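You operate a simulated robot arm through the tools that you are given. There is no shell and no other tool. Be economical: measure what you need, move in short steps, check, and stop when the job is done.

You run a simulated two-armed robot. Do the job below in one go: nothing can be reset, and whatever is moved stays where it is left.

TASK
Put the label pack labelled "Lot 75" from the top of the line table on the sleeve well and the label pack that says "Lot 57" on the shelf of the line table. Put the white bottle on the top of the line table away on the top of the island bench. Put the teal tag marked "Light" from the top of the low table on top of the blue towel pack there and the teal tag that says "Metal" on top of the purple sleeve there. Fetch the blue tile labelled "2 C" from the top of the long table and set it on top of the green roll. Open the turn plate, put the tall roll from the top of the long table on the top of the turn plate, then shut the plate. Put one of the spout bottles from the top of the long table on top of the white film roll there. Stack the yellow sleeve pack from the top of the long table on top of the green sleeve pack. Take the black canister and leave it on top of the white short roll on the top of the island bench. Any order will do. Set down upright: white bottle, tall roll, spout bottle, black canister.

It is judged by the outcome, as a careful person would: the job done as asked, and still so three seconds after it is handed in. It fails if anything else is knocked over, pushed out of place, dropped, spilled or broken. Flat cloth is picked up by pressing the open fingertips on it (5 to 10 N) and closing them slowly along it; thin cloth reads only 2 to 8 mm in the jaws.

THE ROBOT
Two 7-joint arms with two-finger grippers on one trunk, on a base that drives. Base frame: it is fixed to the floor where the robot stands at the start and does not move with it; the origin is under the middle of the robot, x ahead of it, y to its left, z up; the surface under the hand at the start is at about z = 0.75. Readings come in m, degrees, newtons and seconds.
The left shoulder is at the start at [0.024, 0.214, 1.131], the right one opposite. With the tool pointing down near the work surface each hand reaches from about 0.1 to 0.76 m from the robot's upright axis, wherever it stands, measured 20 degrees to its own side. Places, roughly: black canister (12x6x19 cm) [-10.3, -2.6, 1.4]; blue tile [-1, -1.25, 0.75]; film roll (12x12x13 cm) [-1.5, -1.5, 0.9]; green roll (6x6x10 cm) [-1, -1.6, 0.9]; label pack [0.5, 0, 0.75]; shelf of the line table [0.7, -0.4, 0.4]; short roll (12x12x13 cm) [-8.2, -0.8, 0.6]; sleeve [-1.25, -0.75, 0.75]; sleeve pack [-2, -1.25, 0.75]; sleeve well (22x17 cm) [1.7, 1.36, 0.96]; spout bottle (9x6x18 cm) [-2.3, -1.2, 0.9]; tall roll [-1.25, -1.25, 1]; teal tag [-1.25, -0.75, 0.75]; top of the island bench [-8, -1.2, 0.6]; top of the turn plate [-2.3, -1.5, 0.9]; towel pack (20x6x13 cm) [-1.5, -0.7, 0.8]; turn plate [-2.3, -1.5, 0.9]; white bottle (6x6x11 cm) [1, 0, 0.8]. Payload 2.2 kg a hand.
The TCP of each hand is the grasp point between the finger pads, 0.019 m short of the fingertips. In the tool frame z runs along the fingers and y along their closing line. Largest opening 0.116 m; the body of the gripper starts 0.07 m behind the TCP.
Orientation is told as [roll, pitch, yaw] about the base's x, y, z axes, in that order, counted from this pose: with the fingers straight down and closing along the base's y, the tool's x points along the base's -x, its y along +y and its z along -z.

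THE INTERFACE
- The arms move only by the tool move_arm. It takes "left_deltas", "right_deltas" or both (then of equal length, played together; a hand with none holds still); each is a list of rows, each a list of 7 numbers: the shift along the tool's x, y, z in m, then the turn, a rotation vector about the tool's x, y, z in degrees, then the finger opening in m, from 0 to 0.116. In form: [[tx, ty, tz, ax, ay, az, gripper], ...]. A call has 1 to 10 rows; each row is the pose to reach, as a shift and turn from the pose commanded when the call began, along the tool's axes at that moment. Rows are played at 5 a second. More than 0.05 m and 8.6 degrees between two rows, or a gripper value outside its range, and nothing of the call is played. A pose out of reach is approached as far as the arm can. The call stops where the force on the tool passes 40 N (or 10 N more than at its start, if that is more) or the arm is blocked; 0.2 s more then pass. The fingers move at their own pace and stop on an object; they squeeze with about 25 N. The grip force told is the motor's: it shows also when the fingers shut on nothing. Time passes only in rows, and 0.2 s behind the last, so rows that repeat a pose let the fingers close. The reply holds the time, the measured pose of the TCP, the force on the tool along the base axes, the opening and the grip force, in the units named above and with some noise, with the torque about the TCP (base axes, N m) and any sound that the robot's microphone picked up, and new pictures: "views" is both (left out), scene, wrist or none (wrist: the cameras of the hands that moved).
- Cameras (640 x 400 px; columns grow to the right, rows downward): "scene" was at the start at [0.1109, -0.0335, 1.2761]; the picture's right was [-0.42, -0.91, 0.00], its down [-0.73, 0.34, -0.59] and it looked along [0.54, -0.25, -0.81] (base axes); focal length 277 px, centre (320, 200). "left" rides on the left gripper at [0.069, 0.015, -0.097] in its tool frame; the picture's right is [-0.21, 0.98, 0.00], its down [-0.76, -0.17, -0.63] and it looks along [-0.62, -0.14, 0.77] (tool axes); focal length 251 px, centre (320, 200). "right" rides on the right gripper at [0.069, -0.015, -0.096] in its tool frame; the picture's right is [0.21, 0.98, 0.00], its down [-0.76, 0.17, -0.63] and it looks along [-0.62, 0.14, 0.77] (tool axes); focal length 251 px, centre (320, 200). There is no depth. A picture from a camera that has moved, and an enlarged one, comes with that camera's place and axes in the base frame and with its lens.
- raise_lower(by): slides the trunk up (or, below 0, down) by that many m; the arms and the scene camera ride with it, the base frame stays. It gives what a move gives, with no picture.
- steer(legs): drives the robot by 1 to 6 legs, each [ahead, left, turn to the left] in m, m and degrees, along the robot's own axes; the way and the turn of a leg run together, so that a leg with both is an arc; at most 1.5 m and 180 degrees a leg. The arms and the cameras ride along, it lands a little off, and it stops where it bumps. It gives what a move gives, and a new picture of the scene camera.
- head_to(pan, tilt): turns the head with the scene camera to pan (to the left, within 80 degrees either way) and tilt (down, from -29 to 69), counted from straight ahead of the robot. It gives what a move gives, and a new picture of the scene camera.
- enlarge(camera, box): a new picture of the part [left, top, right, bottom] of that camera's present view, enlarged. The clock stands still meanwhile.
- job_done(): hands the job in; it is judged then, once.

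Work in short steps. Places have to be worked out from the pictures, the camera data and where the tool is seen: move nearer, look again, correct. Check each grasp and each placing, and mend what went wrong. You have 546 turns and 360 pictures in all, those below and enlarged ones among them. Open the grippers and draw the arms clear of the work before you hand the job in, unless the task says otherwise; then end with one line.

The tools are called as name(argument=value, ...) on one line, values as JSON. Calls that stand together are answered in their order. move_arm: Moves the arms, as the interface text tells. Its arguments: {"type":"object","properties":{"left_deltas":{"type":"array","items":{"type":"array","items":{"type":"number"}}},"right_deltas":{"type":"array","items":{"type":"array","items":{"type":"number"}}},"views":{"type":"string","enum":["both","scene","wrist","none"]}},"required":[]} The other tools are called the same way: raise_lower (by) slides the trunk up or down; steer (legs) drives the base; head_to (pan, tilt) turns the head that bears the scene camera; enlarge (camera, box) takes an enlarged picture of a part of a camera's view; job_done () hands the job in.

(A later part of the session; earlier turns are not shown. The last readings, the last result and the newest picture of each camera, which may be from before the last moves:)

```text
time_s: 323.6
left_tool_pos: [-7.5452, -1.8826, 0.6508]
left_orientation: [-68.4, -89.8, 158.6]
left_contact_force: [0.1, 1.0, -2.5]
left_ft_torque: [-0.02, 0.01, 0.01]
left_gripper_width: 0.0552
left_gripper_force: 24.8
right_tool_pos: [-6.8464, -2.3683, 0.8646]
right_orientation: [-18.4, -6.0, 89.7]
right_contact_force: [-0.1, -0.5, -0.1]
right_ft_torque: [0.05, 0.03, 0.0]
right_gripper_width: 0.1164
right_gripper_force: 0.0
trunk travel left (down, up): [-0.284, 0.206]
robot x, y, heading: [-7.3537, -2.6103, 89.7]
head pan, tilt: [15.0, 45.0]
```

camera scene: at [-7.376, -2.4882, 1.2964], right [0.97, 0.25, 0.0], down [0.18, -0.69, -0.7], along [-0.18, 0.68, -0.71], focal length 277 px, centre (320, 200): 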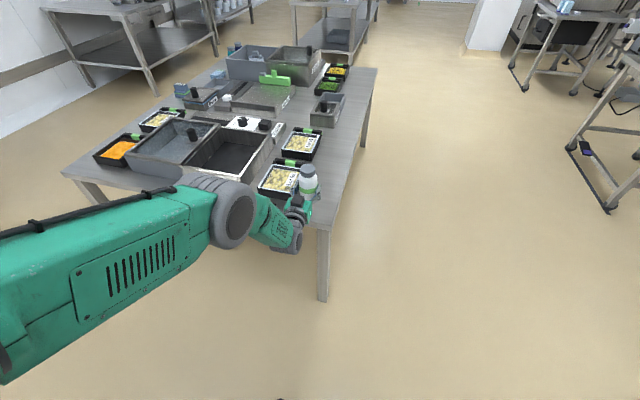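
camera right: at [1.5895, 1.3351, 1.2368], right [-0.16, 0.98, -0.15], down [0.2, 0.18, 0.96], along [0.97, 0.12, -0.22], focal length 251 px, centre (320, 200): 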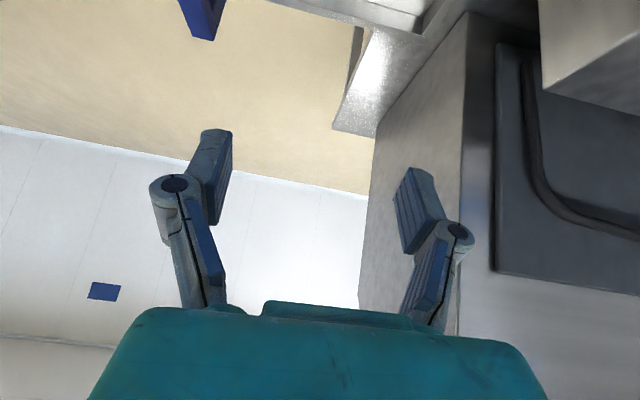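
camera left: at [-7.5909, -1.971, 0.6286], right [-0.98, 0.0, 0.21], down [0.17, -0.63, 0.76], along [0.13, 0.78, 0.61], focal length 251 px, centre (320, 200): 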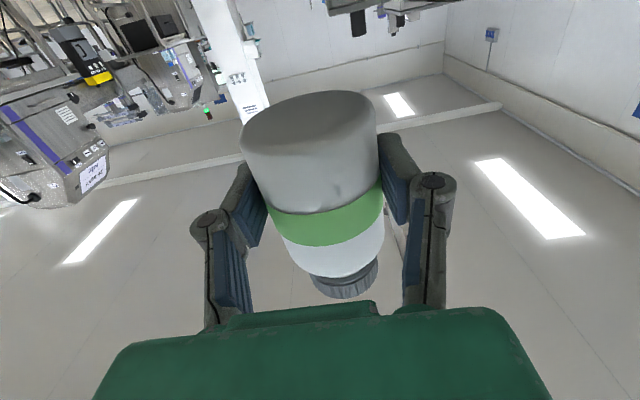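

move_arm(left_deltas=[[0.005, 0, 0, 0, 0, 0, 0.03], [0.01, 0, 0, 0, 0, 0, 0.03]], views="wrist")

```text
time_s: 324.2
left_tool_pos: [-7.5466, -1.8854, 0.6449]
left_orientation: [-55.3, -89.7, 145.6]
left_contact_force: [0.5, 0.1, -1.8]
left_ft_torque: [-0.05, -0.01, 0.05]
left_gripper_width: 0.0552
left_gripper_force: 25.6
left hand out of reach, approached as far as the arm can: row 1, 2
right_tool_pos: [-6.8462, -2.3684, 0.8654]
right_orientation: [-18.4, -6.0, 89.8]
right_contact_force: [-0.2, 0.2, -0.3]
right_ft_torque: [-0.01, -0.03, 0.0]
right_gripper_width: 0.1159
right_gripper_force: 0.1
trunk travel left (down, up): [-0.284, 0.206]
robot x, y, heading: [-7.3514, -2.6123, 89.5]
head pan, tilt: [15.0, 45.0]
camera left: at [-7.5603, -1.9828, 0.5768], right [-0.98, 0.0, 0.21], down [0.17, -0.63, 0.76], along [0.13, 0.78, 0.62], focal length 251 px, centre (320, 200)
```

left: 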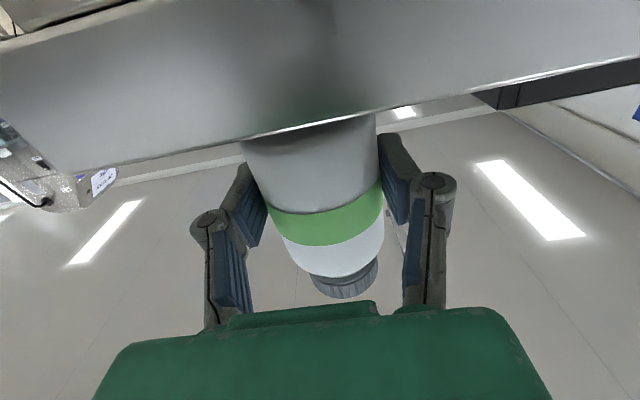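

Arm at limit; lower with the trunk.

raise_lower(by=-0.01)

raise_lower(by=-0.008)

```text
time_s: 324.8
left_tool_pos: [-7.5462, -1.8852, 0.6345]
left_orientation: [-53.2, -89.6, 143.4]
left_contact_force: [0.4, -0.3, -1.6]
left_ft_torque: [-0.05, 0.0, -0.01]
left_gripper_width: 0.0555
left_gripper_force: 25.6
right_tool_pos: [-6.8456, -2.3681, 0.855]
right_orientation: [-18.5, -5.9, 89.7]
right_contact_force: [-0.2, -0.9, 0.0]
right_ft_torque: [-0.01, -0.01, 0.01]
right_gripper_width: 0.1161
right_gripper_force: 0.1
trunk travel left (down, up): [-0.274, 0.216]
robot x, y, heading: [-7.3572, -2.612, 89.5]
head pan, tilt: [15.0, 45.0]
```

```text
time_s: 325.3
left_tool_pos: [-7.5464, -1.8865, 0.6339]
left_orientation: [-158.6, -89.4, -111.3]
left_contact_force: [-0.7, 5.4, 16.7]
left_ft_torque: [0.3, 0.07, 0.03]
left_gripper_width: 0.0553
left_gripper_force: 25.1
right_tool_pos: [-6.8458, -2.3695, 0.8471]
right_orientation: [-18.3, -5.7, 89.8]
right_contact_force: [0.3, 0.7, 0.3]
right_ft_torque: [-0.02, -0.01, -0.02]
right_gripper_width: 0.1161
right_gripper_force: 0.1
trunk travel left (down, up): [-0.266, 0.224]
robot x, y, heading: [-7.3525, -2.61, 89.2]
head pan, tilt: [15.0, 45.0]
```

Contact. Ease up 3 mm and release.

raise_lower(by=0.003)

move_arm(left_deltas=[[0, 0, 0, 0, 0, 0, 0.06], [0, 0, 0, 0, 0, 0, 0.08], [0, 0, 0, 0, 0, 0, 0.08]], views="wrist")

enlarge(camera="scene", box=[250, 150, 370, 234])

```text
time_s: 325.9
left_tool_pos: [-7.5456, -1.8868, 0.6333]
left_orientation: [-93.5, -89.7, -176.3]
left_contact_force: [0.5, 4.6, 13.9]
left_ft_torque: [0.45, 0.1, -0.01]
left_gripper_width: 0.0553
left_gripper_force: 25.0
right_tool_pos: [-6.8475, -2.3694, 0.8497]
right_orientation: [-18.3, -5.7, 89.7]
right_contact_force: [-0.2, -0.1, -0.2]
right_ft_torque: [-0.02, 0.0, 0.02]
right_gripper_width: 0.1161
right_gripper_force: 0.1
trunk travel left (down, up): [-0.269, 0.221]
robot x, y, heading: [-7.3563, -2.6144, 89.4]
head pan, tilt: [15.0, 45.0]
```

```text
time_s: 326.6
left_tool_pos: [-7.5454, -1.8862, 0.6286]
left_orientation: [-45.2, -89.7, 135.4]
left_contact_force: [0.6, -0.6, -0.1]
left_ft_torque: [-0.03, -0.02, 0.04]
left_gripper_width: 0.08
left_gripper_force: 0.2
right_tool_pos: [-6.844, -2.3683, 0.8491]
right_orientation: [-18.5, -5.8, 89.7]
right_contact_force: [-0.2, 0.1, 0.9]
right_ft_torque: [0.04, 0.03, 0.01]
right_gripper_width: 0.1161
right_gripper_force: 0.0
trunk travel left (down, up): [-0.269, 0.221]
robot x, y, heading: [-7.358, -2.6133, 89.3]
head pan, tilt: [15.0, 45.0]
camera left: at [-7.56, -1.9833, 0.5616], right [-0.98, 0.0, 0.21], down [0.17, -0.63, 0.76], along [0.13, 0.78, 0.62], focal length 251 px, centre (320, 200)
```

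left: 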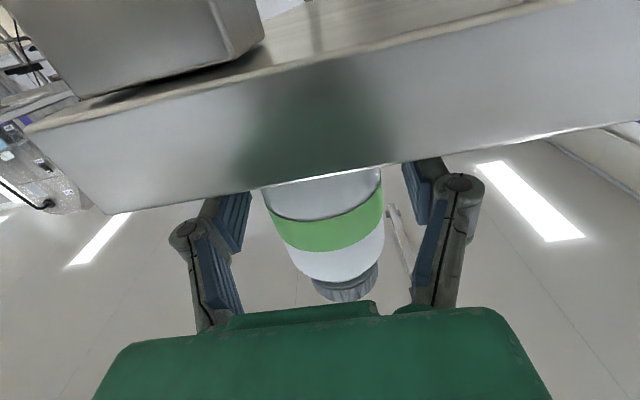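

```text
4.76 times, centred on (310, 192) of scene
camera zoom: at [-7.3729, -2.4896, 1.2816], right [0.97, 0.25, 0.0], down [0.18, -0.69, -0.7], along [-0.18, 0.68, -0.71], focal length 1317 px, centre (368, 238)
```

zoom: 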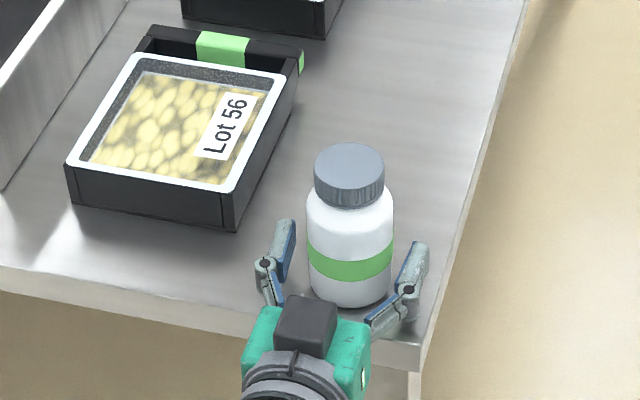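

Bottle stands upright. Withdraw by driving straight back.

steer(legs=[[-0.35, 0, 0]])

enlarge(camera="scene", box=[200, 100, 400, 240])

```text
time_s: 328.9
left_tool_pos: [-7.5526, -2.2368, 0.6315]
left_orientation: [-66.0, -89.8, 156.7]
left_contact_force: [0.7, -0.2, 0.1]
left_ft_torque: [-0.03, -0.01, 0.03]
left_gripper_width: 0.0801
left_gripper_force: 0.0
right_tool_pos: [-6.8488, -2.715, 0.8502]
right_orientation: [-18.3, -5.9, 90.2]
right_contact_force: [0.1, 0.0, -0.6]
right_ft_torque: [0.01, 0.03, 0.01]
right_gripper_width: 0.116
right_gripper_force: 0.0
trunk travel left (down, up): [-0.269, 0.221]
robot x, y, heading: [-7.3609, -2.9591, 89.9]
head pan, tilt: [15.0, 45.0]
camera scene: at [-7.3753, -2.8399, 1.2817], right [0.97, 0.26, 0.0], down [0.18, -0.69, -0.7], along [-0.18, 0.68, -0.71], focal length 277 px, centre (320, 200)
```

scene: 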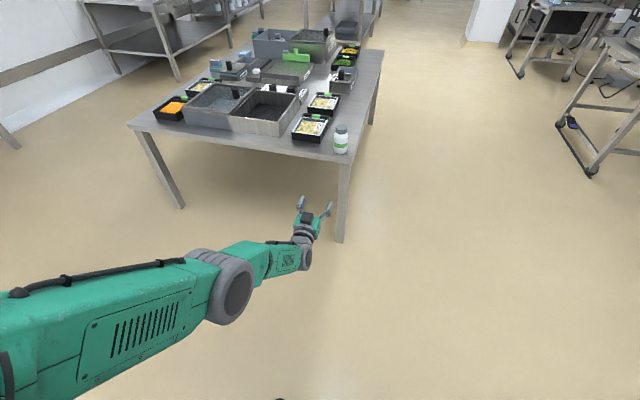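

```text
2.86 times, centred on (300, 170) of scene
camera zoom: at [-7.3753, -2.8399, 1.2817], right [0.97, 0.26, 0.0], down [0.18, -0.69, -0.7], along [-0.18, 0.68, -0.71], focal length 790 px, centre (377, 286)
```

zoom: 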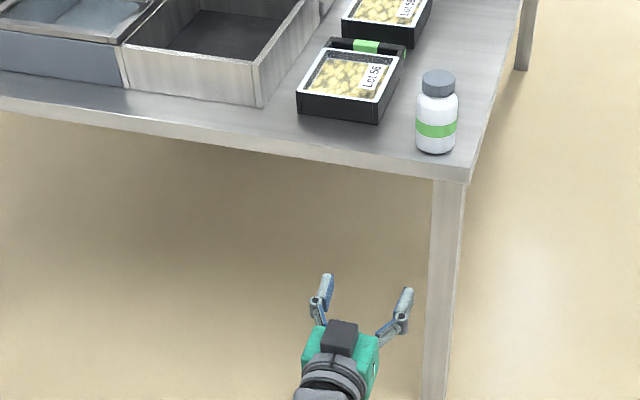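

White bottle placed. Now the canister: lower the trunk, turn to face the west shelf and approach.

raise_lower(by=-0.2)

steer(legs=[[-0.1, 0, 0], [0, 0, 90], [1.0, 0, 0]])

head_to(pan=0, tilt=0)

```text
time_s: 331.1
left_tool_pos: [-7.5534, -2.2394, 0.4313]
left_orientation: [-110.8, -89.7, -158.7]
left_contact_force: [-0.5, -0.2, 0.1]
left_ft_torque: [0.0, -0.03, -0.02]
left_gripper_width: 0.08
left_gripper_force: 0.0
right_tool_pos: [-6.8476, -2.7132, 0.6512]
right_orientation: [-18.7, -6.4, 90.2]
right_contact_force: [-0.8, 0.4, 0.1]
right_ft_torque: [-0.01, 0.0, -0.01]
right_gripper_width: 0.1158
right_gripper_force: 0.1
trunk travel left (down, up): [-0.069, 0.421]
robot x, y, heading: [-7.355, -2.9597, 90.0]
head pan, tilt: [15.0, 45.0]
```

```text
time_s: 340.8
left_tool_pos: [-9.081, -3.2435, 0.4326]
left_orientation: [-101.1, -89.9, -78.7]
left_contact_force: [0.2, -0.1, -1.2]
left_ft_torque: [0.01, 0.01, 0.0]
left_gripper_width: 0.08
left_gripper_force: 0.1
right_tool_pos: [-8.6011, -2.542, 0.6515]
right_orientation: [-18.7, -6.3, 179.9]
right_contact_force: [-0.1, 0.4, -0.6]
right_ft_torque: [-0.02, -0.01, 0.01]
right_gripper_width: 0.1162
right_gripper_force: 0.0
trunk travel left (down, up): [-0.069, 0.421]
robot x, y, heading: [-8.3557, -3.0551, 179.7]
head pan, tilt: [15.0, 45.0]
camera scene: at [-8.4778, -3.0732, 1.0816], right [-0.25, 0.97, 0.0], down [0.69, 0.18, -0.7], along [-0.68, -0.18, -0.71], focal length 277 px, centre (320, 200)
```

scene: 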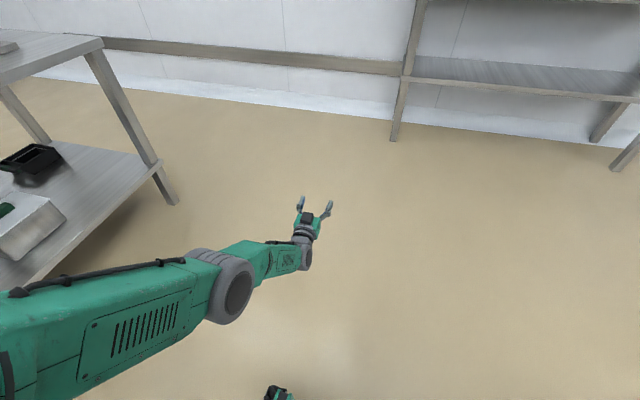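

```text
time_s: 341.9
left_tool_pos: [-9.0818, -3.2438, 0.4322]
left_orientation: [-132.3, -89.6, -47.5]
left_contact_force: [0.2, 0.3, -0.1]
left_ft_torque: [0.03, 0.01, 0.0]
left_gripper_width: 0.0799
left_gripper_force: 0.1
right_tool_pos: [-8.6017, -2.5397, 0.6524]
right_orientation: [-18.9, -6.9, -179.8]
right_contact_force: [-0.5, 0.9, 0.3]
right_ft_torque: [0.02, 0.0, 0.0]
right_gripper_width: 0.1158
right_gripper_force: 0.0
trunk travel left (down, up): [-0.069, 0.421]
robot x, y, heading: [-8.3613, -3.0509, 179.7]
head pan, tilt: [0.0, 0.0]
camera scene: at [-8.4891, -3.0518, 1.1525], right [0.01, 1.0, 0.0], down [0.0, 0.0, -1.0], along [-1.0, 0.01, 0.0], focal length 277 px, centre (320, 200)
```

scene: 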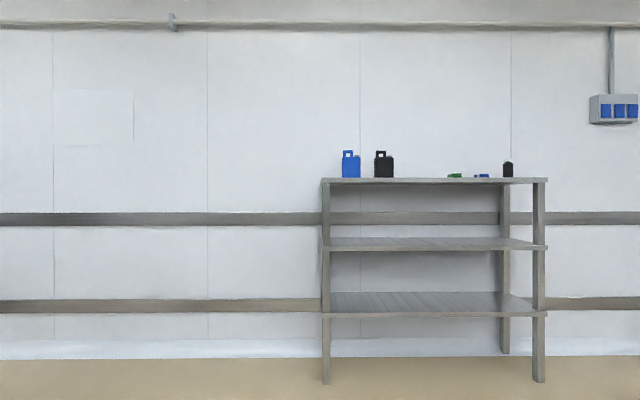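

Black canister next to the blue one; its wide side faces me. Zoom in.

enlarge(camera="scene", box=[330, 140, 420, 190])

```text
7.11 times, centred on (375, 165) of scene
camera zoom: at [-8.4891, -3.0518, 1.1525], right [0.01, 1.0, 0.0], down [0.0, 0.0, -1.0], along [-1.0, 0.01, 0.0], focal length 1967 px, centre (-71, 449)
```

zoom: 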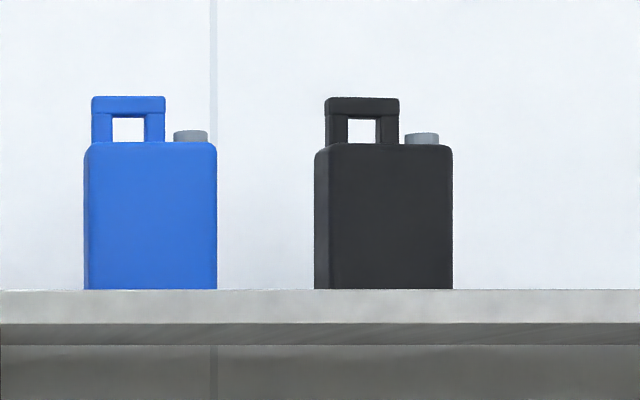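

The handle (7 cm wide along y) can be gripped from the front with a horizontal tool above the cap level. Position the robot in front, hand short of the shelf.

steer(legs=[[0.95, 0, 0], [0, -0.62, 0]])

```text
time_s: 350.0
left_tool_pos: [-10.0194, -2.6178, 0.4319]
left_orientation: [-115.4, -89.6, -64.5]
left_contact_force: [0.3, -0.3, -0.4]
left_ft_torque: [0.01, -0.03, 0.01]
left_gripper_width: 0.0799
left_gripper_force: 0.1
right_tool_pos: [-9.5374, -1.9159, 0.6543]
right_orientation: [-19.1, -6.9, 179.8]
right_contact_force: [0.4, 0.1, 0.2]
right_ft_torque: [0.0, 0.01, -0.02]
right_gripper_width: 0.116
right_gripper_force: 0.2
trunk travel left (down, up): [-0.069, 0.421]
robot x, y, heading: [-9.2956, -2.4264, 179.5]
head pan, tilt: [0.0, 0.0]
camera scene: at [-9.4271, -2.4305, 1.1525], right [0.01, 1.0, 0.0], down [0.0, 0.0, -1.0], along [-1.0, 0.01, 0.0], focal length 277 px, centre (320, 200)
```

scene: 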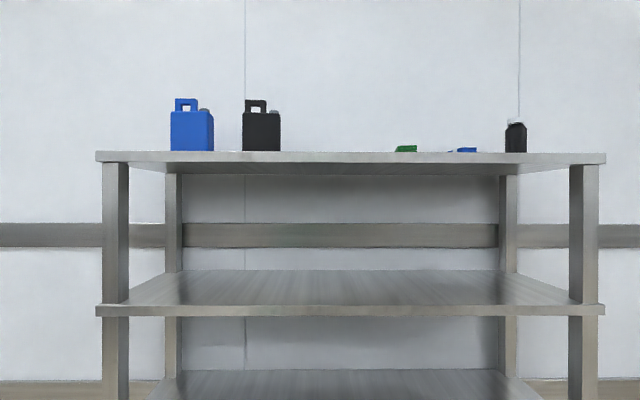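

Aligned (hand y −2.618 vs handle −2.62). Raise the trunk fully, then the hand.

raise_lower(by=0.4)

move_arm(left_deltas=[[-0.045, 0, -0.01, 0, 0, 0, 0.1], [-0.09, 0, -0.02, 0, 0, 0, 0.1], [-0.135, 0, -0.03, 0, 0, 0, 0.1], [-0.18, 0, -0.04, 0, 0, 0, 0.1], [-0.225, 0, -0.05, 0, 0, 0, 0.1], [-0.27, 0, -0.06, 0, 0, 0, 0.1], [-0.315, 0, -0.07, 0, 0, 0, 0.1], [-0.36, 0, -0.08, 0, 0, 0, 0.1], [-0.405, 0, -0.09, 0, 0, 0, 0.1]], views="none")

```text
time_s: 353.8
left_tool_pos: [-10.0212, -2.6154, 0.8335]
left_orientation: [-147.6, -89.6, -32.4]
left_contact_force: [-0.7, 0.9, -0.3]
left_ft_torque: [0.01, -0.01, -0.02]
left_gripper_width: 0.08
left_gripper_force: 0.0
right_tool_pos: [-9.5409, -1.9112, 1.0524]
right_orientation: [-19.0, -7.5, -180.0]
right_contact_force: [-0.6, 0.3, -0.3]
right_ft_torque: [0.0, 0.0, 0.03]
right_gripper_width: 0.1158
right_gripper_force: 0.1
trunk travel left (down, up): [-0.469, 0.021]
robot x, y, heading: [-9.2933, -2.4259, 179.5]
head pan, tilt: [0.0, 0.0]
```

```text
time_s: 355.8
left_tool_pos: [-9.925, -2.6158, 1.238]
left_orientation: [-154.5, -89.5, -25.4]
left_contact_force: [0.0, -0.4, 0.5]
left_ft_torque: [0.01, 0.02, -0.01]
left_gripper_width: 0.1
left_gripper_force: 0.1
right_tool_pos: [-9.5392, -1.9101, 1.0534]
right_orientation: [-19.1, -7.5, -180.0]
right_contact_force: [0.3, -0.7, -0.1]
right_ft_torque: [-0.01, 0.01, 0.01]
right_gripper_width: 0.1161
right_gripper_force: 0.1
trunk travel left (down, up): [-0.469, 0.021]
robot x, y, heading: [-9.2938, -2.4287, 179.5]
head pan, tilt: [0.0, 0.0]
```

move_arm(left_deltas=[[-0.046, 0, 0, 0, 0, 0, 0.1], [-0.092, 0, 0, 0, 0, 0, 0.1], [-0.138, 0, 0, 0, 0, 0, 0.1], [-0.184, 0, 0, 0, 0, 0, 0.1], [-0.23, 0, 0, 0, 0, 0, 0.1]], views="wrist")

head_to(pan=10, tilt=8)

```text
time_s: 357.0
left_tool_pos: [-9.923, -2.614, 1.4692]
left_orientation: [-151.1, -89.5, -29.0]
left_contact_force: [-0.3, -0.5, -1.2]
left_ft_torque: [0.0, -0.01, -0.02]
left_gripper_width: 0.1002
left_gripper_force: 0.1
right_tool_pos: [-9.5382, -1.9116, 1.0545]
right_orientation: [-19.0, -7.4, 180.1]
right_contact_force: [-0.8, 0.3, -0.9]
right_ft_torque: [-0.02, 0.03, -0.01]
right_gripper_width: 0.1157
right_gripper_force: 0.0
trunk travel left (down, up): [-0.469, 0.021]
robot x, y, heading: [-9.2941, -2.424, 179.3]
head pan, tilt: [0.0, 0.0]
camera left: at [-9.8272, -2.6289, 1.3998], right [0.0, -0.98, 0.21], down [0.64, 0.16, 0.75], along [-0.77, 0.13, 0.62], focal length 251 px, centre (320, 200)
```

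left: 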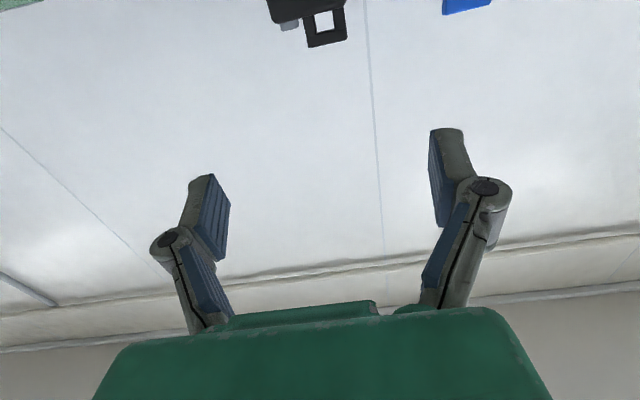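

```text
time_s: 357.7
left_tool_pos: [-9.9264, -2.6147, 1.4683]
left_orientation: [-146.0, -89.5, -34.0]
left_contact_force: [0.2, -0.4, 0.2]
left_ft_torque: [0.01, -0.01, -0.02]
left_gripper_width: 0.0997
left_gripper_force: 0.1
right_tool_pos: [-9.5391, -1.9107, 1.0529]
right_orientation: [-19.1, -7.3, 180.0]
right_contact_force: [0.2, -0.1, 0.5]
right_ft_torque: [0.02, -0.02, -0.02]
right_gripper_width: 0.1161
right_gripper_force: 0.1
trunk travel left (down, up): [-0.469, 0.021]
robot x, y, heading: [-9.2948, -2.4308, 179.3]
head pan, tilt: [10.0, 8.0]
camera scene: at [-9.4288, -2.4409, 1.5399], right [-0.16, 0.99, 0.0], down [0.14, 0.02, -0.99], along [-0.98, -0.16, -0.14], focal length 277 px, centre (320, 200)
```

scene: 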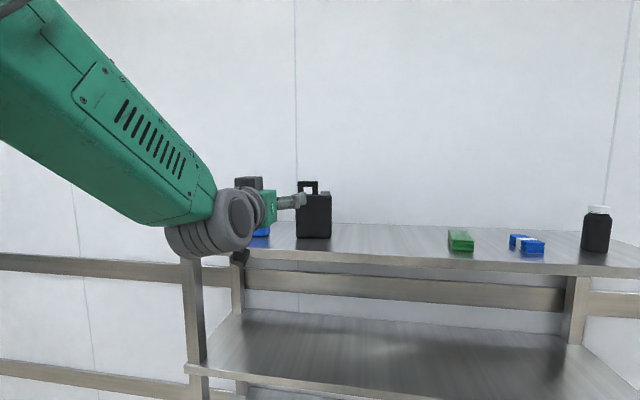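

Handle top at z≈1.470, y≈−2.623, x≈−10.31. Drive 0.25 closer, then let it settle.

steer(legs=[[0.25, 0, 0]])

move_arm(left_deltas=[[0.004, 0.003, 0, 0, 0, 0, 0.1], [0.008, 0.006, 0, 0, 0, 0, 0.1], [0.011, 0.008, 0, 0, 0, 0, 0.1], [0.011, 0.008, 0, 0, 0, 0, 0.1], [0.011, 0.008, 0, 0, 0, 0, 0.1], [0.011, 0.008, 0, 0, 0, 0, 0.1]])

```text
time_s: 359.5
left_tool_pos: [-10.1741, -2.6111, 1.4677]
left_orientation: [-148.3, -89.4, -31.6]
left_contact_force: [0.1, 0.1, -0.9]
left_ft_torque: [0.01, 0.0, 0.0]
left_gripper_width: 0.1
left_gripper_force: 0.1
right_tool_pos: [-9.7872, -1.9089, 1.053]
right_orientation: [-19.0, -7.3, 179.9]
right_contact_force: [0.2, -0.3, 0.7]
right_ft_torque: [0.03, 0.01, 0.02]
right_gripper_width: 0.1159
right_gripper_force: 0.0
trunk travel left (down, up): [-0.469, 0.021]
robot x, y, heading: [-9.5466, -2.4255, 179.5]
head pan, tilt: [10.0, 8.0]
camera scene: at [-9.6764, -2.4383, 1.5401], right [-0.16, 0.99, 0.0], down [0.14, 0.02, -0.99], along [-0.98, -0.16, -0.14], focal length 277 px, centre (320, 200)
```

scene: 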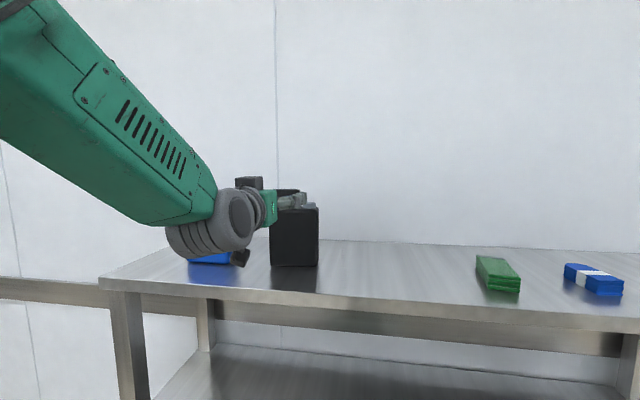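

```text
time_s: 360.9
left_tool_pos: [-10.1754, -2.6194, 1.4585]
left_orientation: [-148.2, -89.5, -31.8]
left_contact_force: [0.1, 0.0, 0.3]
left_ft_torque: [-0.01, 0.02, 0.05]
left_gripper_width: 0.1001
left_gripper_force: 0.1
right_tool_pos: [-9.7916, -1.9072, 1.0535]
right_orientation: [-19.2, -7.6, -180.0]
right_contact_force: [-0.3, 0.0, 0.4]
right_ft_torque: [0.04, -0.01, 0.04]
right_gripper_width: 0.1162
right_gripper_force: 0.1
trunk travel left (down, up): [-0.469, 0.021]
robot x, y, heading: [-9.545, -2.4257, 179.5]
head pan, tilt: [10.0, 8.0]
camera scene: at [-9.6795, -2.4378, 1.5398], right [-0.16, 0.99, 0.0], down [0.14, 0.02, -0.99], along [-0.98, -0.16, -0.14], focal length 277 px, centre (320, 200)
camera left: at [-10.0792, -2.634, 1.388], right [0.0, -0.98, 0.21], down [0.64, 0.16, 0.75], along [-0.77, 0.13, 0.62], focal length 251 px, centre (320, 200)
```

scene: 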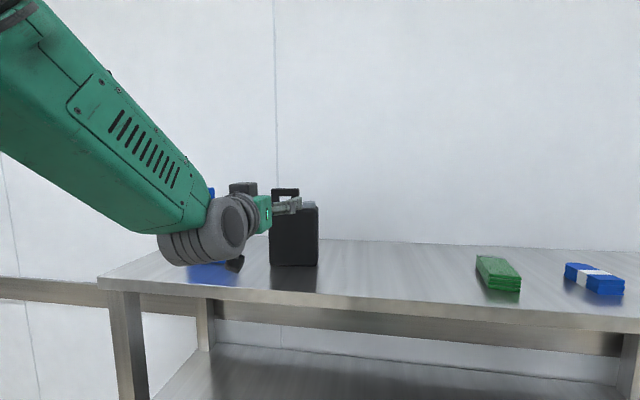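
left: 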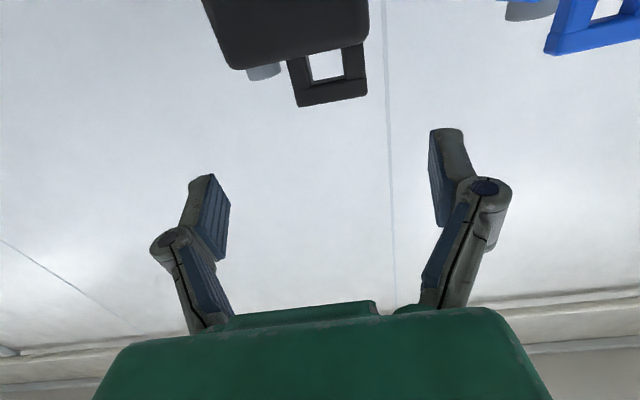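

Handle: y≈−2.629, bar z 1.441–1.460, cap top 1.427. Adjust to z 1.446 and advance 0.135.

move_arm(left_deltas=[[0.012, 0.01, 0, 0, 0, 0, 0.1], [0.012, 0.01, 0.03, 0, 0, 0, 0.1], [0.012, 0.01, 0.06, 0, 0, 0, 0.1], [0.012, 0.01, 0.09, 0, 0, 0, 0.1], [0.012, 0.01, 0.09, 0, 0, 0, 0.1]])

```text
time_s: 362.1
left_tool_pos: [-10.2657, -2.627, 1.4453]
left_orientation: [-150.6, -89.4, -29.4]
left_contact_force: [-0.2, 0.2, 0.0]
left_ft_torque: [0.01, -0.03, -0.02]
left_gripper_width: 0.0996
left_gripper_force: 0.1
right_tool_pos: [-9.7909, -1.9064, 1.054]
right_orientation: [-19.4, -7.9, -179.9]
right_contact_force: [0.8, 0.1, 0.4]
right_ft_torque: [0.02, -0.01, 0.04]
right_gripper_width: 0.1158
right_gripper_force: 0.0
trunk travel left (down, up): [-0.469, 0.021]
robot x, y, heading: [-9.5456, -2.4226, 179.5]
head pan, tilt: [10.0, 8.0]
camera scene: at [-9.6795, -2.4376, 1.5398], right [-0.16, 0.99, 0.0], down [0.14, 0.02, -0.99], along [-0.98, -0.16, -0.14], focal length 277 px, centre (320, 200)
camera left: at [-10.1687, -2.6428, 1.3763], right [0.0, -0.98, 0.21], down [0.64, 0.16, 0.75], along [-0.77, 0.13, 0.63], focal length 251 px, centre (320, 200)
```

scene: 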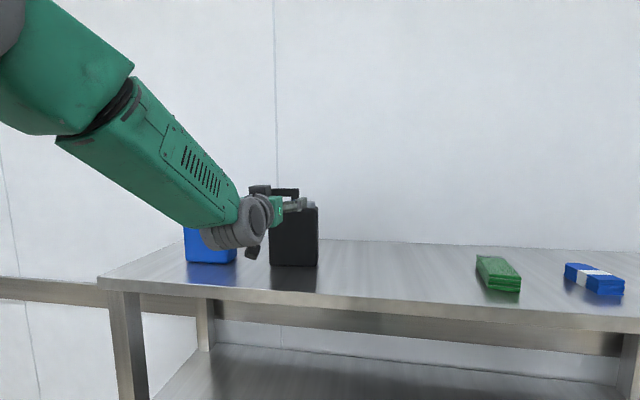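
left: 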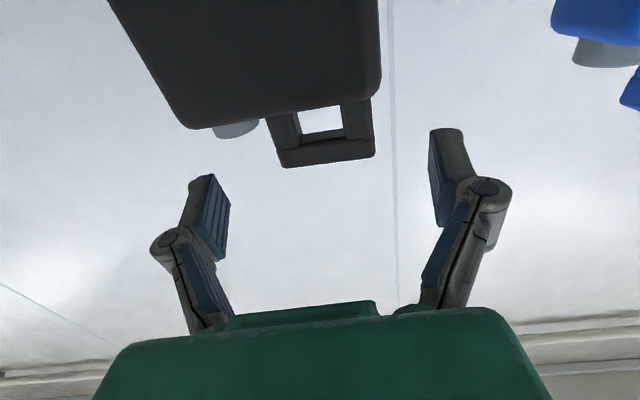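

Triangulation puts the handle at x≈−10.33, top z≈1.470. Raise to z≈1.456 and advance 0.075, then close.

move_arm(left_deltas=[[-0.011, 0.001, 0, 0, 0, 0, 0.1], [-0.011, 0.001, 0.03, 0, 0, 0, 0.1], [-0.011, 0.001, 0.055, 0, 0, 0, 0.1], [-0.011, 0.001, 0.073, 0, 0, 0, 0.1]], views="wrist")

enlarge(camera="scene", box=[220, 160, 360, 280])

```text
time_s: 363.1
left_tool_pos: [-10.3386, -2.6284, 1.4586]
left_orientation: [-152.5, -89.4, -27.5]
left_contact_force: [1.1, 0.0, -0.4]
left_ft_torque: [0.03, 0.02, 0.01]
left_gripper_width: 0.0998
left_gripper_force: 0.1
right_tool_pos: [-9.792, -1.9058, 1.0547]
right_orientation: [-19.2, -7.8, -180.0]
right_contact_force: [0.2, -0.1, -0.6]
right_ft_torque: [-0.01, -0.01, -0.01]
right_gripper_width: 0.1159
right_gripper_force: 0.0
trunk travel left (down, up): [-0.469, 0.021]
robot x, y, heading: [-9.5476, -2.4243, 179.5]
head pan, tilt: [10.0, 8.0]
camera left: at [-10.2426, -2.6434, 1.3892], right [0.0, -0.98, 0.21], down [0.64, 0.16, 0.75], along [-0.77, 0.13, 0.63], focal length 251 px, centre (320, 200)
```

left: 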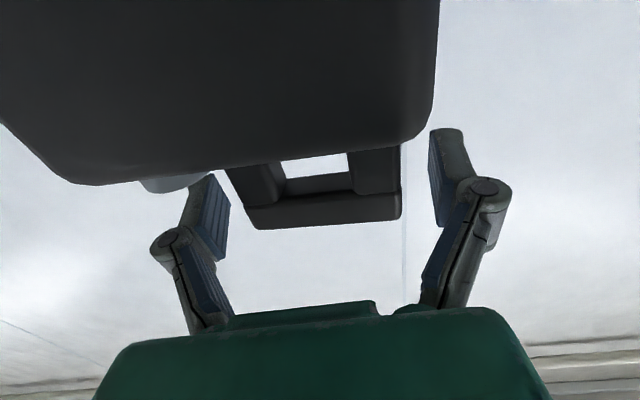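

```text
3.33 times, centred on (290, 220) of scene
camera zoom: at [-9.6807, -2.4376, 1.5397], right [-0.16, 0.99, 0.0], down [0.14, 0.02, -0.99], along [-0.98, -0.16, -0.14], focal length 922 px, centre (420, 133)
```

zoom: 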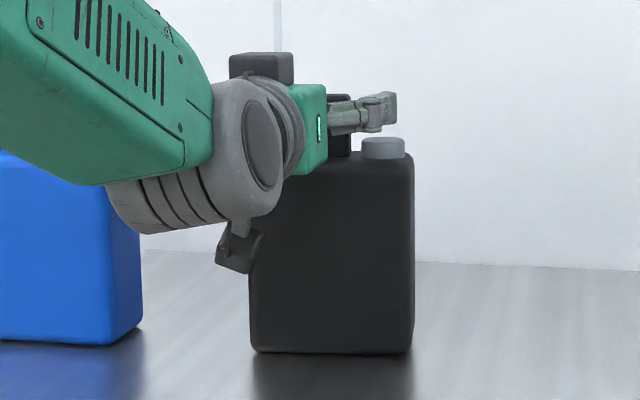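

Fingers straddle the handle above the cap. Close.

move_arm(left_deltas=[[0, 0, 0.005, 0, 0, 0, 0.07], [0, 0, 0.005, 0, 0, 0, 0.05], [0, 0, 0.005, 0, 0, 0, 0.05], [0, 0, 0.005, 0, 0, 0, 0.05]], views="wrist")

```text
time_s: 364.1
left_tool_pos: [-10.3444, -2.6296, 1.4591]
left_orientation: [-153.2, -89.4, -26.8]
left_contact_force: [-1.7, -0.5, 2.9]
left_ft_torque: [-0.33, 0.36, -0.03]
left_gripper_width: 0.071
left_gripper_force: 24.9
right_tool_pos: [-9.7917, -1.9069, 1.0547]
right_orientation: [-19.3, -7.8, -179.8]
right_contact_force: [0.0, -0.8, 0.0]
right_ft_torque: [-0.02, -0.01, 0.03]
right_gripper_width: 0.1161
right_gripper_force: 0.1
trunk travel left (down, up): [-0.469, 0.021]
robot x, y, heading: [-9.5464, -2.424, 179.1]
head pan, tilt: [10.0, 8.0]
camera left: at [-10.2471, -2.6441, 1.3894], right [0.0, -0.98, 0.21], down [0.64, 0.16, 0.75], along [-0.77, 0.13, 0.63], focal length 251 px, centre (320, 200)
```

left: 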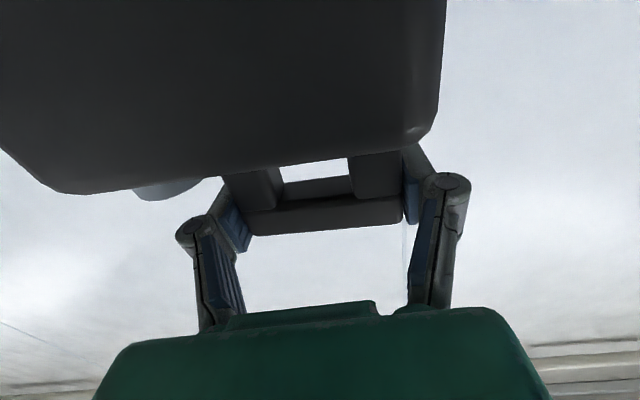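

Handle gripped (0.071 m). Lift 4 cm gently.

move_arm(left_deltas=[[-0.01, 0, 0, 0, 0, 0, 0.05], [-0.02, 0, 0, 0, 0, 0, 0.05], [-0.03, 0, 0, 0, 0, 0, 0.05], [-0.04, 0, 0, 0, 0, 0, 0.05]])

```text
time_s: 365.1
left_tool_pos: [-10.3432, -2.6295, 1.4977]
left_orientation: [-143.1, -89.5, -36.9]
left_contact_force: [0.1, -0.1, -3.7]
left_ft_torque: [-0.07, 0.01, 0.02]
left_gripper_width: 0.0709
left_gripper_force: 25.1
right_tool_pos: [-9.7931, -1.9047, 1.0542]
right_orientation: [-19.3, -7.9, -179.9]
right_contact_force: [0.4, 1.0, -0.1]
right_ft_torque: [-0.01, 0.03, 0.0]
right_gripper_width: 0.1161
right_gripper_force: 0.1
trunk travel left (down, up): [-0.469, 0.021]
robot x, y, heading: [-9.5426, -2.4254, 179.4]
head pan, tilt: [10.0, 8.0]
camera scene: at [-9.6812, -2.4378, 1.5396], right [-0.16, 0.99, 0.0], down [0.14, 0.02, -0.99], along [-0.98, -0.16, -0.14], focal length 277 px, centre (320, 200)
camera left: at [-10.2467, -2.6446, 1.4277], right [0.0, -0.98, 0.21], down [0.64, 0.16, 0.75], along [-0.77, 0.13, 0.62], focal length 251 px, centre (320, 200)
```

scene: 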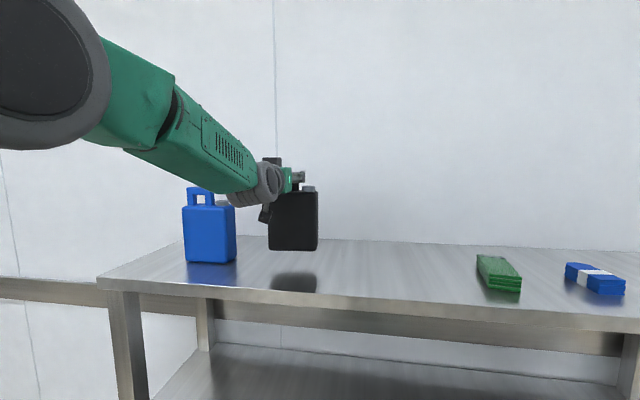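
left: 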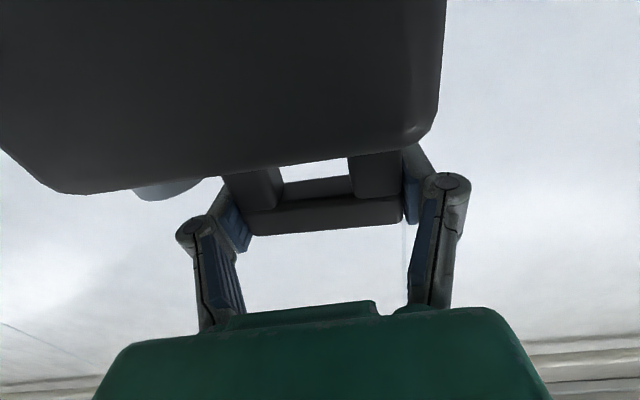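

Lifted upright. Retract the arm off the shelf, then lower the trunk.

move_arm(left_deltas=[[0, 0, -0.025, 0, 0, 0, 0.05], [0, 0, -0.05, 0, 0, 0, 0.05], [0, 0, -0.08, 0, 0, 0, 0.05], [0, 0, -0.11, 0, 0, 0, 0.05], [0, 0, -0.14, 0, 0, 0, 0.05], [0, 0, -0.17, 0, 0, 0, 0.05], [0, 0, -0.19, 0, 0, 0, 0.05]], views="none")

steer(legs=[[-0.2, 0, 0]])

raise_lower(by=-0.3)

```text
time_s: 366.7
left_tool_pos: [-10.1519, -2.6314, 1.4961]
left_orientation: [-143.0, -89.3, -37.1]
left_contact_force: [0.1, -0.2, -4.9]
left_ft_torque: [-0.03, 0.04, -0.01]
left_gripper_width: 0.0705
left_gripper_force: 24.9
right_tool_pos: [-9.7895, -1.9072, 1.0529]
right_orientation: [-19.2, -7.8, -179.9]
right_contact_force: [-1.0, 0.4, 1.0]
right_ft_torque: [0.01, -0.01, 0.02]
right_gripper_width: 0.1159
right_gripper_force: 0.0
trunk travel left (down, up): [-0.469, 0.021]
robot x, y, heading: [-9.5485, -2.4235, 179.5]
head pan, tilt: [10.0, 8.0]
```

```text
time_s: 368.3
left_tool_pos: [-9.9568, -2.6277, 1.4938]
left_orientation: [-153.6, -89.6, -26.6]
left_contact_force: [-0.5, 0.4, -3.7]
left_ft_torque: [-0.08, 0.03, 0.01]
left_gripper_width: 0.0707
left_gripper_force: 25.4
right_tool_pos: [-9.593, -1.907, 1.0525]
right_orientation: [-19.2, -7.6, 179.9]
right_contact_force: [-1.7, -0.3, 0.6]
right_ft_torque: [-0.02, -0.05, -0.04]
right_gripper_width: 0.1157
right_gripper_force: 0.0
trunk travel left (down, up): [-0.469, 0.021]
robot x, y, heading: [-9.3485, -2.4309, 179.0]
head pan, tilt: [10.0, 8.0]
camera scene: at [-9.4845, -2.4369, 1.5393], right [-0.16, 0.99, 0.0], down [0.14, 0.02, -0.99], along [-0.98, -0.16, -0.15], focal length 277 px, centre (320, 200)
```

scene: 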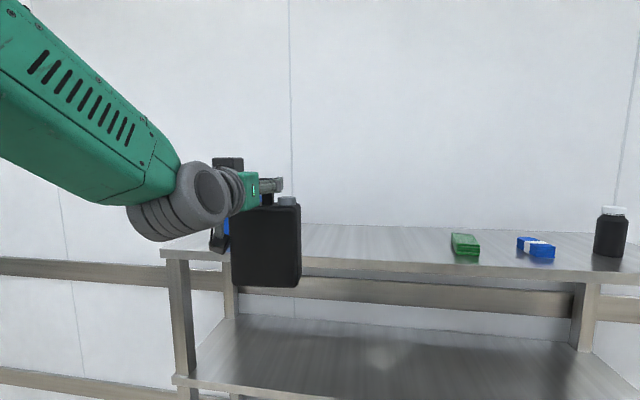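

```text
time_s: 371.3
left_tool_pos: [-9.9482, -2.632, 1.1963]
left_orientation: [-155.1, -89.4, -25.1]
left_contact_force: [0.9, 0.4, -4.4]
left_ft_torque: [-0.07, 0.01, 0.05]
left_gripper_width: 0.0707
left_gripper_force: 25.2
right_tool_pos: [-9.5904, -1.9077, 0.7548]
right_orientation: [-19.5, -8.1, -179.9]
right_contact_force: [0.6, 0.1, 0.4]
right_ft_torque: [0.0, 0.0, -0.02]
right_gripper_width: 0.1159
right_gripper_force: 0.0
trunk travel left (down, up): [-0.169, 0.321]
robot x, y, heading: [-9.3499, -2.4277, 178.9]
head pan, tilt: [10.0, 8.0]
```

Turn toward the bench (heading 0) and move alongside its west side.

steer(legs=[[0, 0, -89.5], [0, 0, -89.5], [0, 0.7, 0], [0, 0.72, 0]])

head_to(pan=0, tilt=35)

```text
time_s: 386.3
left_tool_pos: [-8.7507, -0.7903, 1.1948]
left_orientation: [-123.9, -89.0, 124.8]
left_contact_force: [0.3, 1.9, -3.7]
left_ft_torque: [0.08, -0.06, -0.1]
left_gripper_width: 0.0702
left_gripper_force: 25.0
right_tool_pos: [-9.0922, -1.5259, 0.7593]
right_orientation: [-20.3, -8.5, 1.4]
right_contact_force: [0.3, 0.2, 0.4]
right_ft_torque: [-0.05, 0.02, 0.0]
right_gripper_width: 0.116
right_gripper_force: 0.1
trunk travel left (down, up): [-0.169, 0.321]
robot x, y, heading: [-9.351, -1.0156, 0.1]
head pan, tilt: [10.0, 8.0]
camera scene: at [-9.2136, -0.9968, 1.2397], right [0.18, -0.98, 0.0], down [-0.14, -0.03, -0.99], along [0.97, 0.17, -0.14], focal length 277 px, centre (320, 200)
```

scene: 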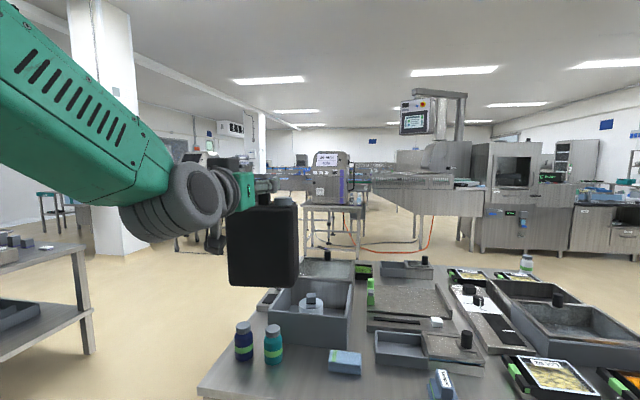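

```text
time_s: 387.2
left_tool_pos: [-8.7532, -0.782, 1.1944]
left_orientation: [-118.1, -88.9, 119.0]
left_contact_force: [0.2, 1.0, -4.3]
left_ft_torque: [0.12, -0.01, -0.04]
left_gripper_width: 0.0699
left_gripper_force: 25.1
right_tool_pos: [-9.0891, -1.5236, 0.7636]
right_orientation: [-20.8, -9.1, 1.7]
right_contact_force: [0.3, -0.1, -0.8]
right_ft_torque: [-0.05, 0.03, -0.01]
right_gripper_width: 0.116
right_gripper_force: 0.2
trunk travel left (down, up): [-0.169, 0.321]
robot x, y, heading: [-9.3545, -1.0138, -0.1]
head pan, tilt: [0.0, 35.0]
camera scene: at [-9.2168, -1.008, 1.1965], right [0.0, -1.0, 0.0], down [-0.58, -0.01, -0.82], along [0.82, 0.0, -0.58], focal length 277 px, centre (320, 200)
```

scene: 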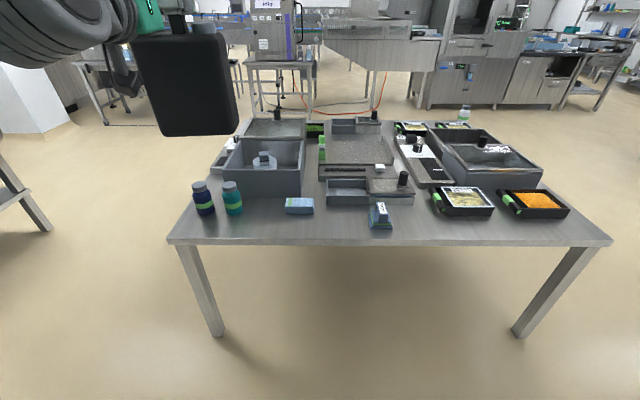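

Zoom on the roll in the tub.

enlarge(camera="scene", box=[210, 110, 330, 210])

```text
4.00 times, centred on (270, 160) of scene
camera zoom: at [-9.2168, -1.008, 1.1965], right [0.0, -1.0, 0.0], down [-0.58, -0.01, -0.82], along [0.82, 0.0, -0.58], focal length 1106 px, centre (520, 360)
```

zoom: 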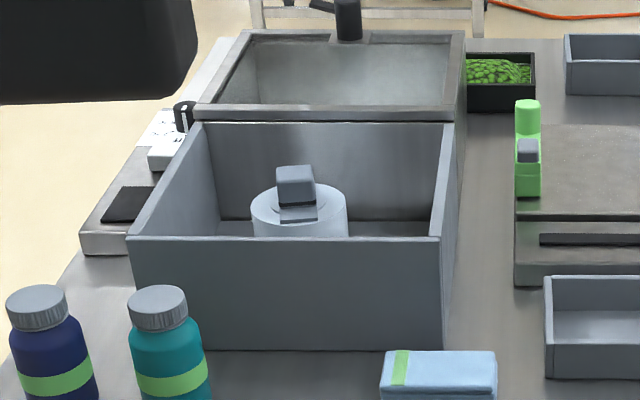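

There's something grey on top of the roll. Raise the trunk to look from higher up.

raise_lower(by=0.3)

head_to(pan=8, tilt=40)

enlarge(camera="scene", box=[250, 140, 370, 240])

```text
time_s: 390.2
left_tool_pos: [-8.7514, -0.794, 1.4965]
left_orientation: [-134.7, -89.1, 135.6]
left_contact_force: [-0.7, 0.1, -4.4]
left_ft_torque: [0.09, -0.02, 0.0]
left_gripper_width: 0.0698
left_gripper_force: 24.9
right_tool_pos: [-9.09, -1.5321, 1.0598]
right_orientation: [-20.3, -9.0, 1.5]
right_contact_force: [-0.3, -0.4, 0.4]
right_ft_torque: [0.0, -0.01, 0.02]
right_gripper_width: 0.1158
right_gripper_force: 0.0
trunk travel left (down, up): [-0.469, 0.021]
robot x, y, heading: [-9.3483, -1.0115, 0.3]
head pan, tilt: [0.0, 35.0]
```

```text
time_s: 390.9
left_tool_pos: [-8.7528, -0.791, 1.4952]
left_orientation: [-130.0, -89.0, 130.9]
left_contact_force: [0.3, 0.2, -4.1]
left_ft_torque: [0.1, -0.07, 0.01]
left_gripper_width: 0.0698
left_gripper_force: 24.9
right_tool_pos: [-9.0889, -1.5286, 1.0609]
right_orientation: [-20.4, -9.0, 1.6]
right_contact_force: [0.7, 0.2, -0.2]
right_ft_torque: [-0.02, 0.02, 0.01]
right_gripper_width: 0.1159
right_gripper_force: 0.0
trunk travel left (down, up): [-0.469, 0.021]
robot x, y, heading: [-9.3469, -1.0186, -0.0]
head pan, tilt: [8.0, 40.0]
camera scene: at [-9.2196, -1.0019, 1.4889], right [0.14, -0.99, 0.0], down [-0.64, -0.09, -0.76], along [0.76, 0.11, -0.65], focal length 277 px, centre (320, 200)
```

scene: 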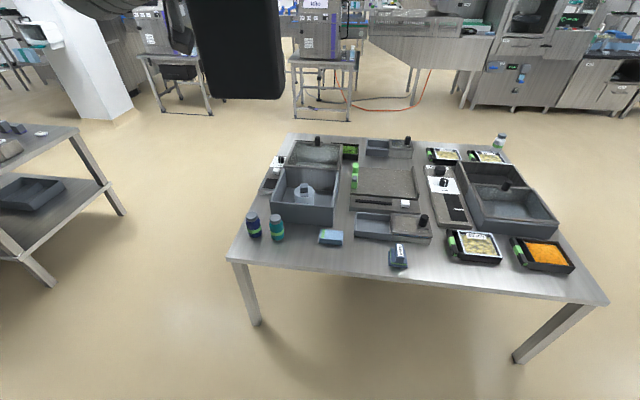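

```text
4.00 times, centred on (310, 190) of scene
camera zoom: at [-9.2196, -1.0019, 1.4889], right [0.14, -0.99, 0.0], down [-0.64, -0.09, -0.76], along [0.76, 0.11, -0.65], focal length 1106 px, centre (360, 240)
```

zoom: 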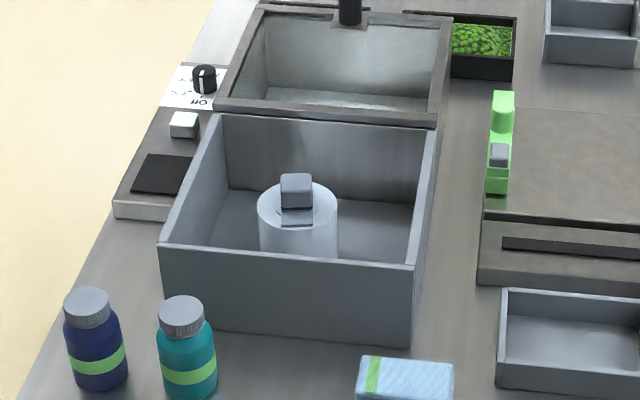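

Zoom closer on this object.

enlarge(camera="scene", box=[268, 160, 332, 216])

```text
7.14 times, centred on (300, 188) of scene
camera zoom: at [-9.2196, -1.0019, 1.4889], right [0.14, -0.99, 0.0], down [-0.64, -0.09, -0.76], along [0.76, 0.11, -0.65], focal length 1976 px, centre (463, 286)
```

zoom: 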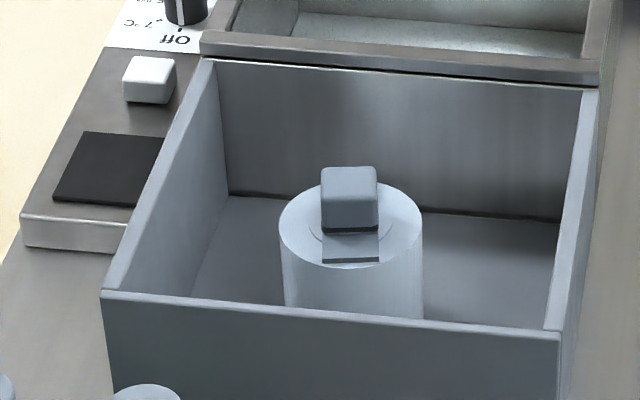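

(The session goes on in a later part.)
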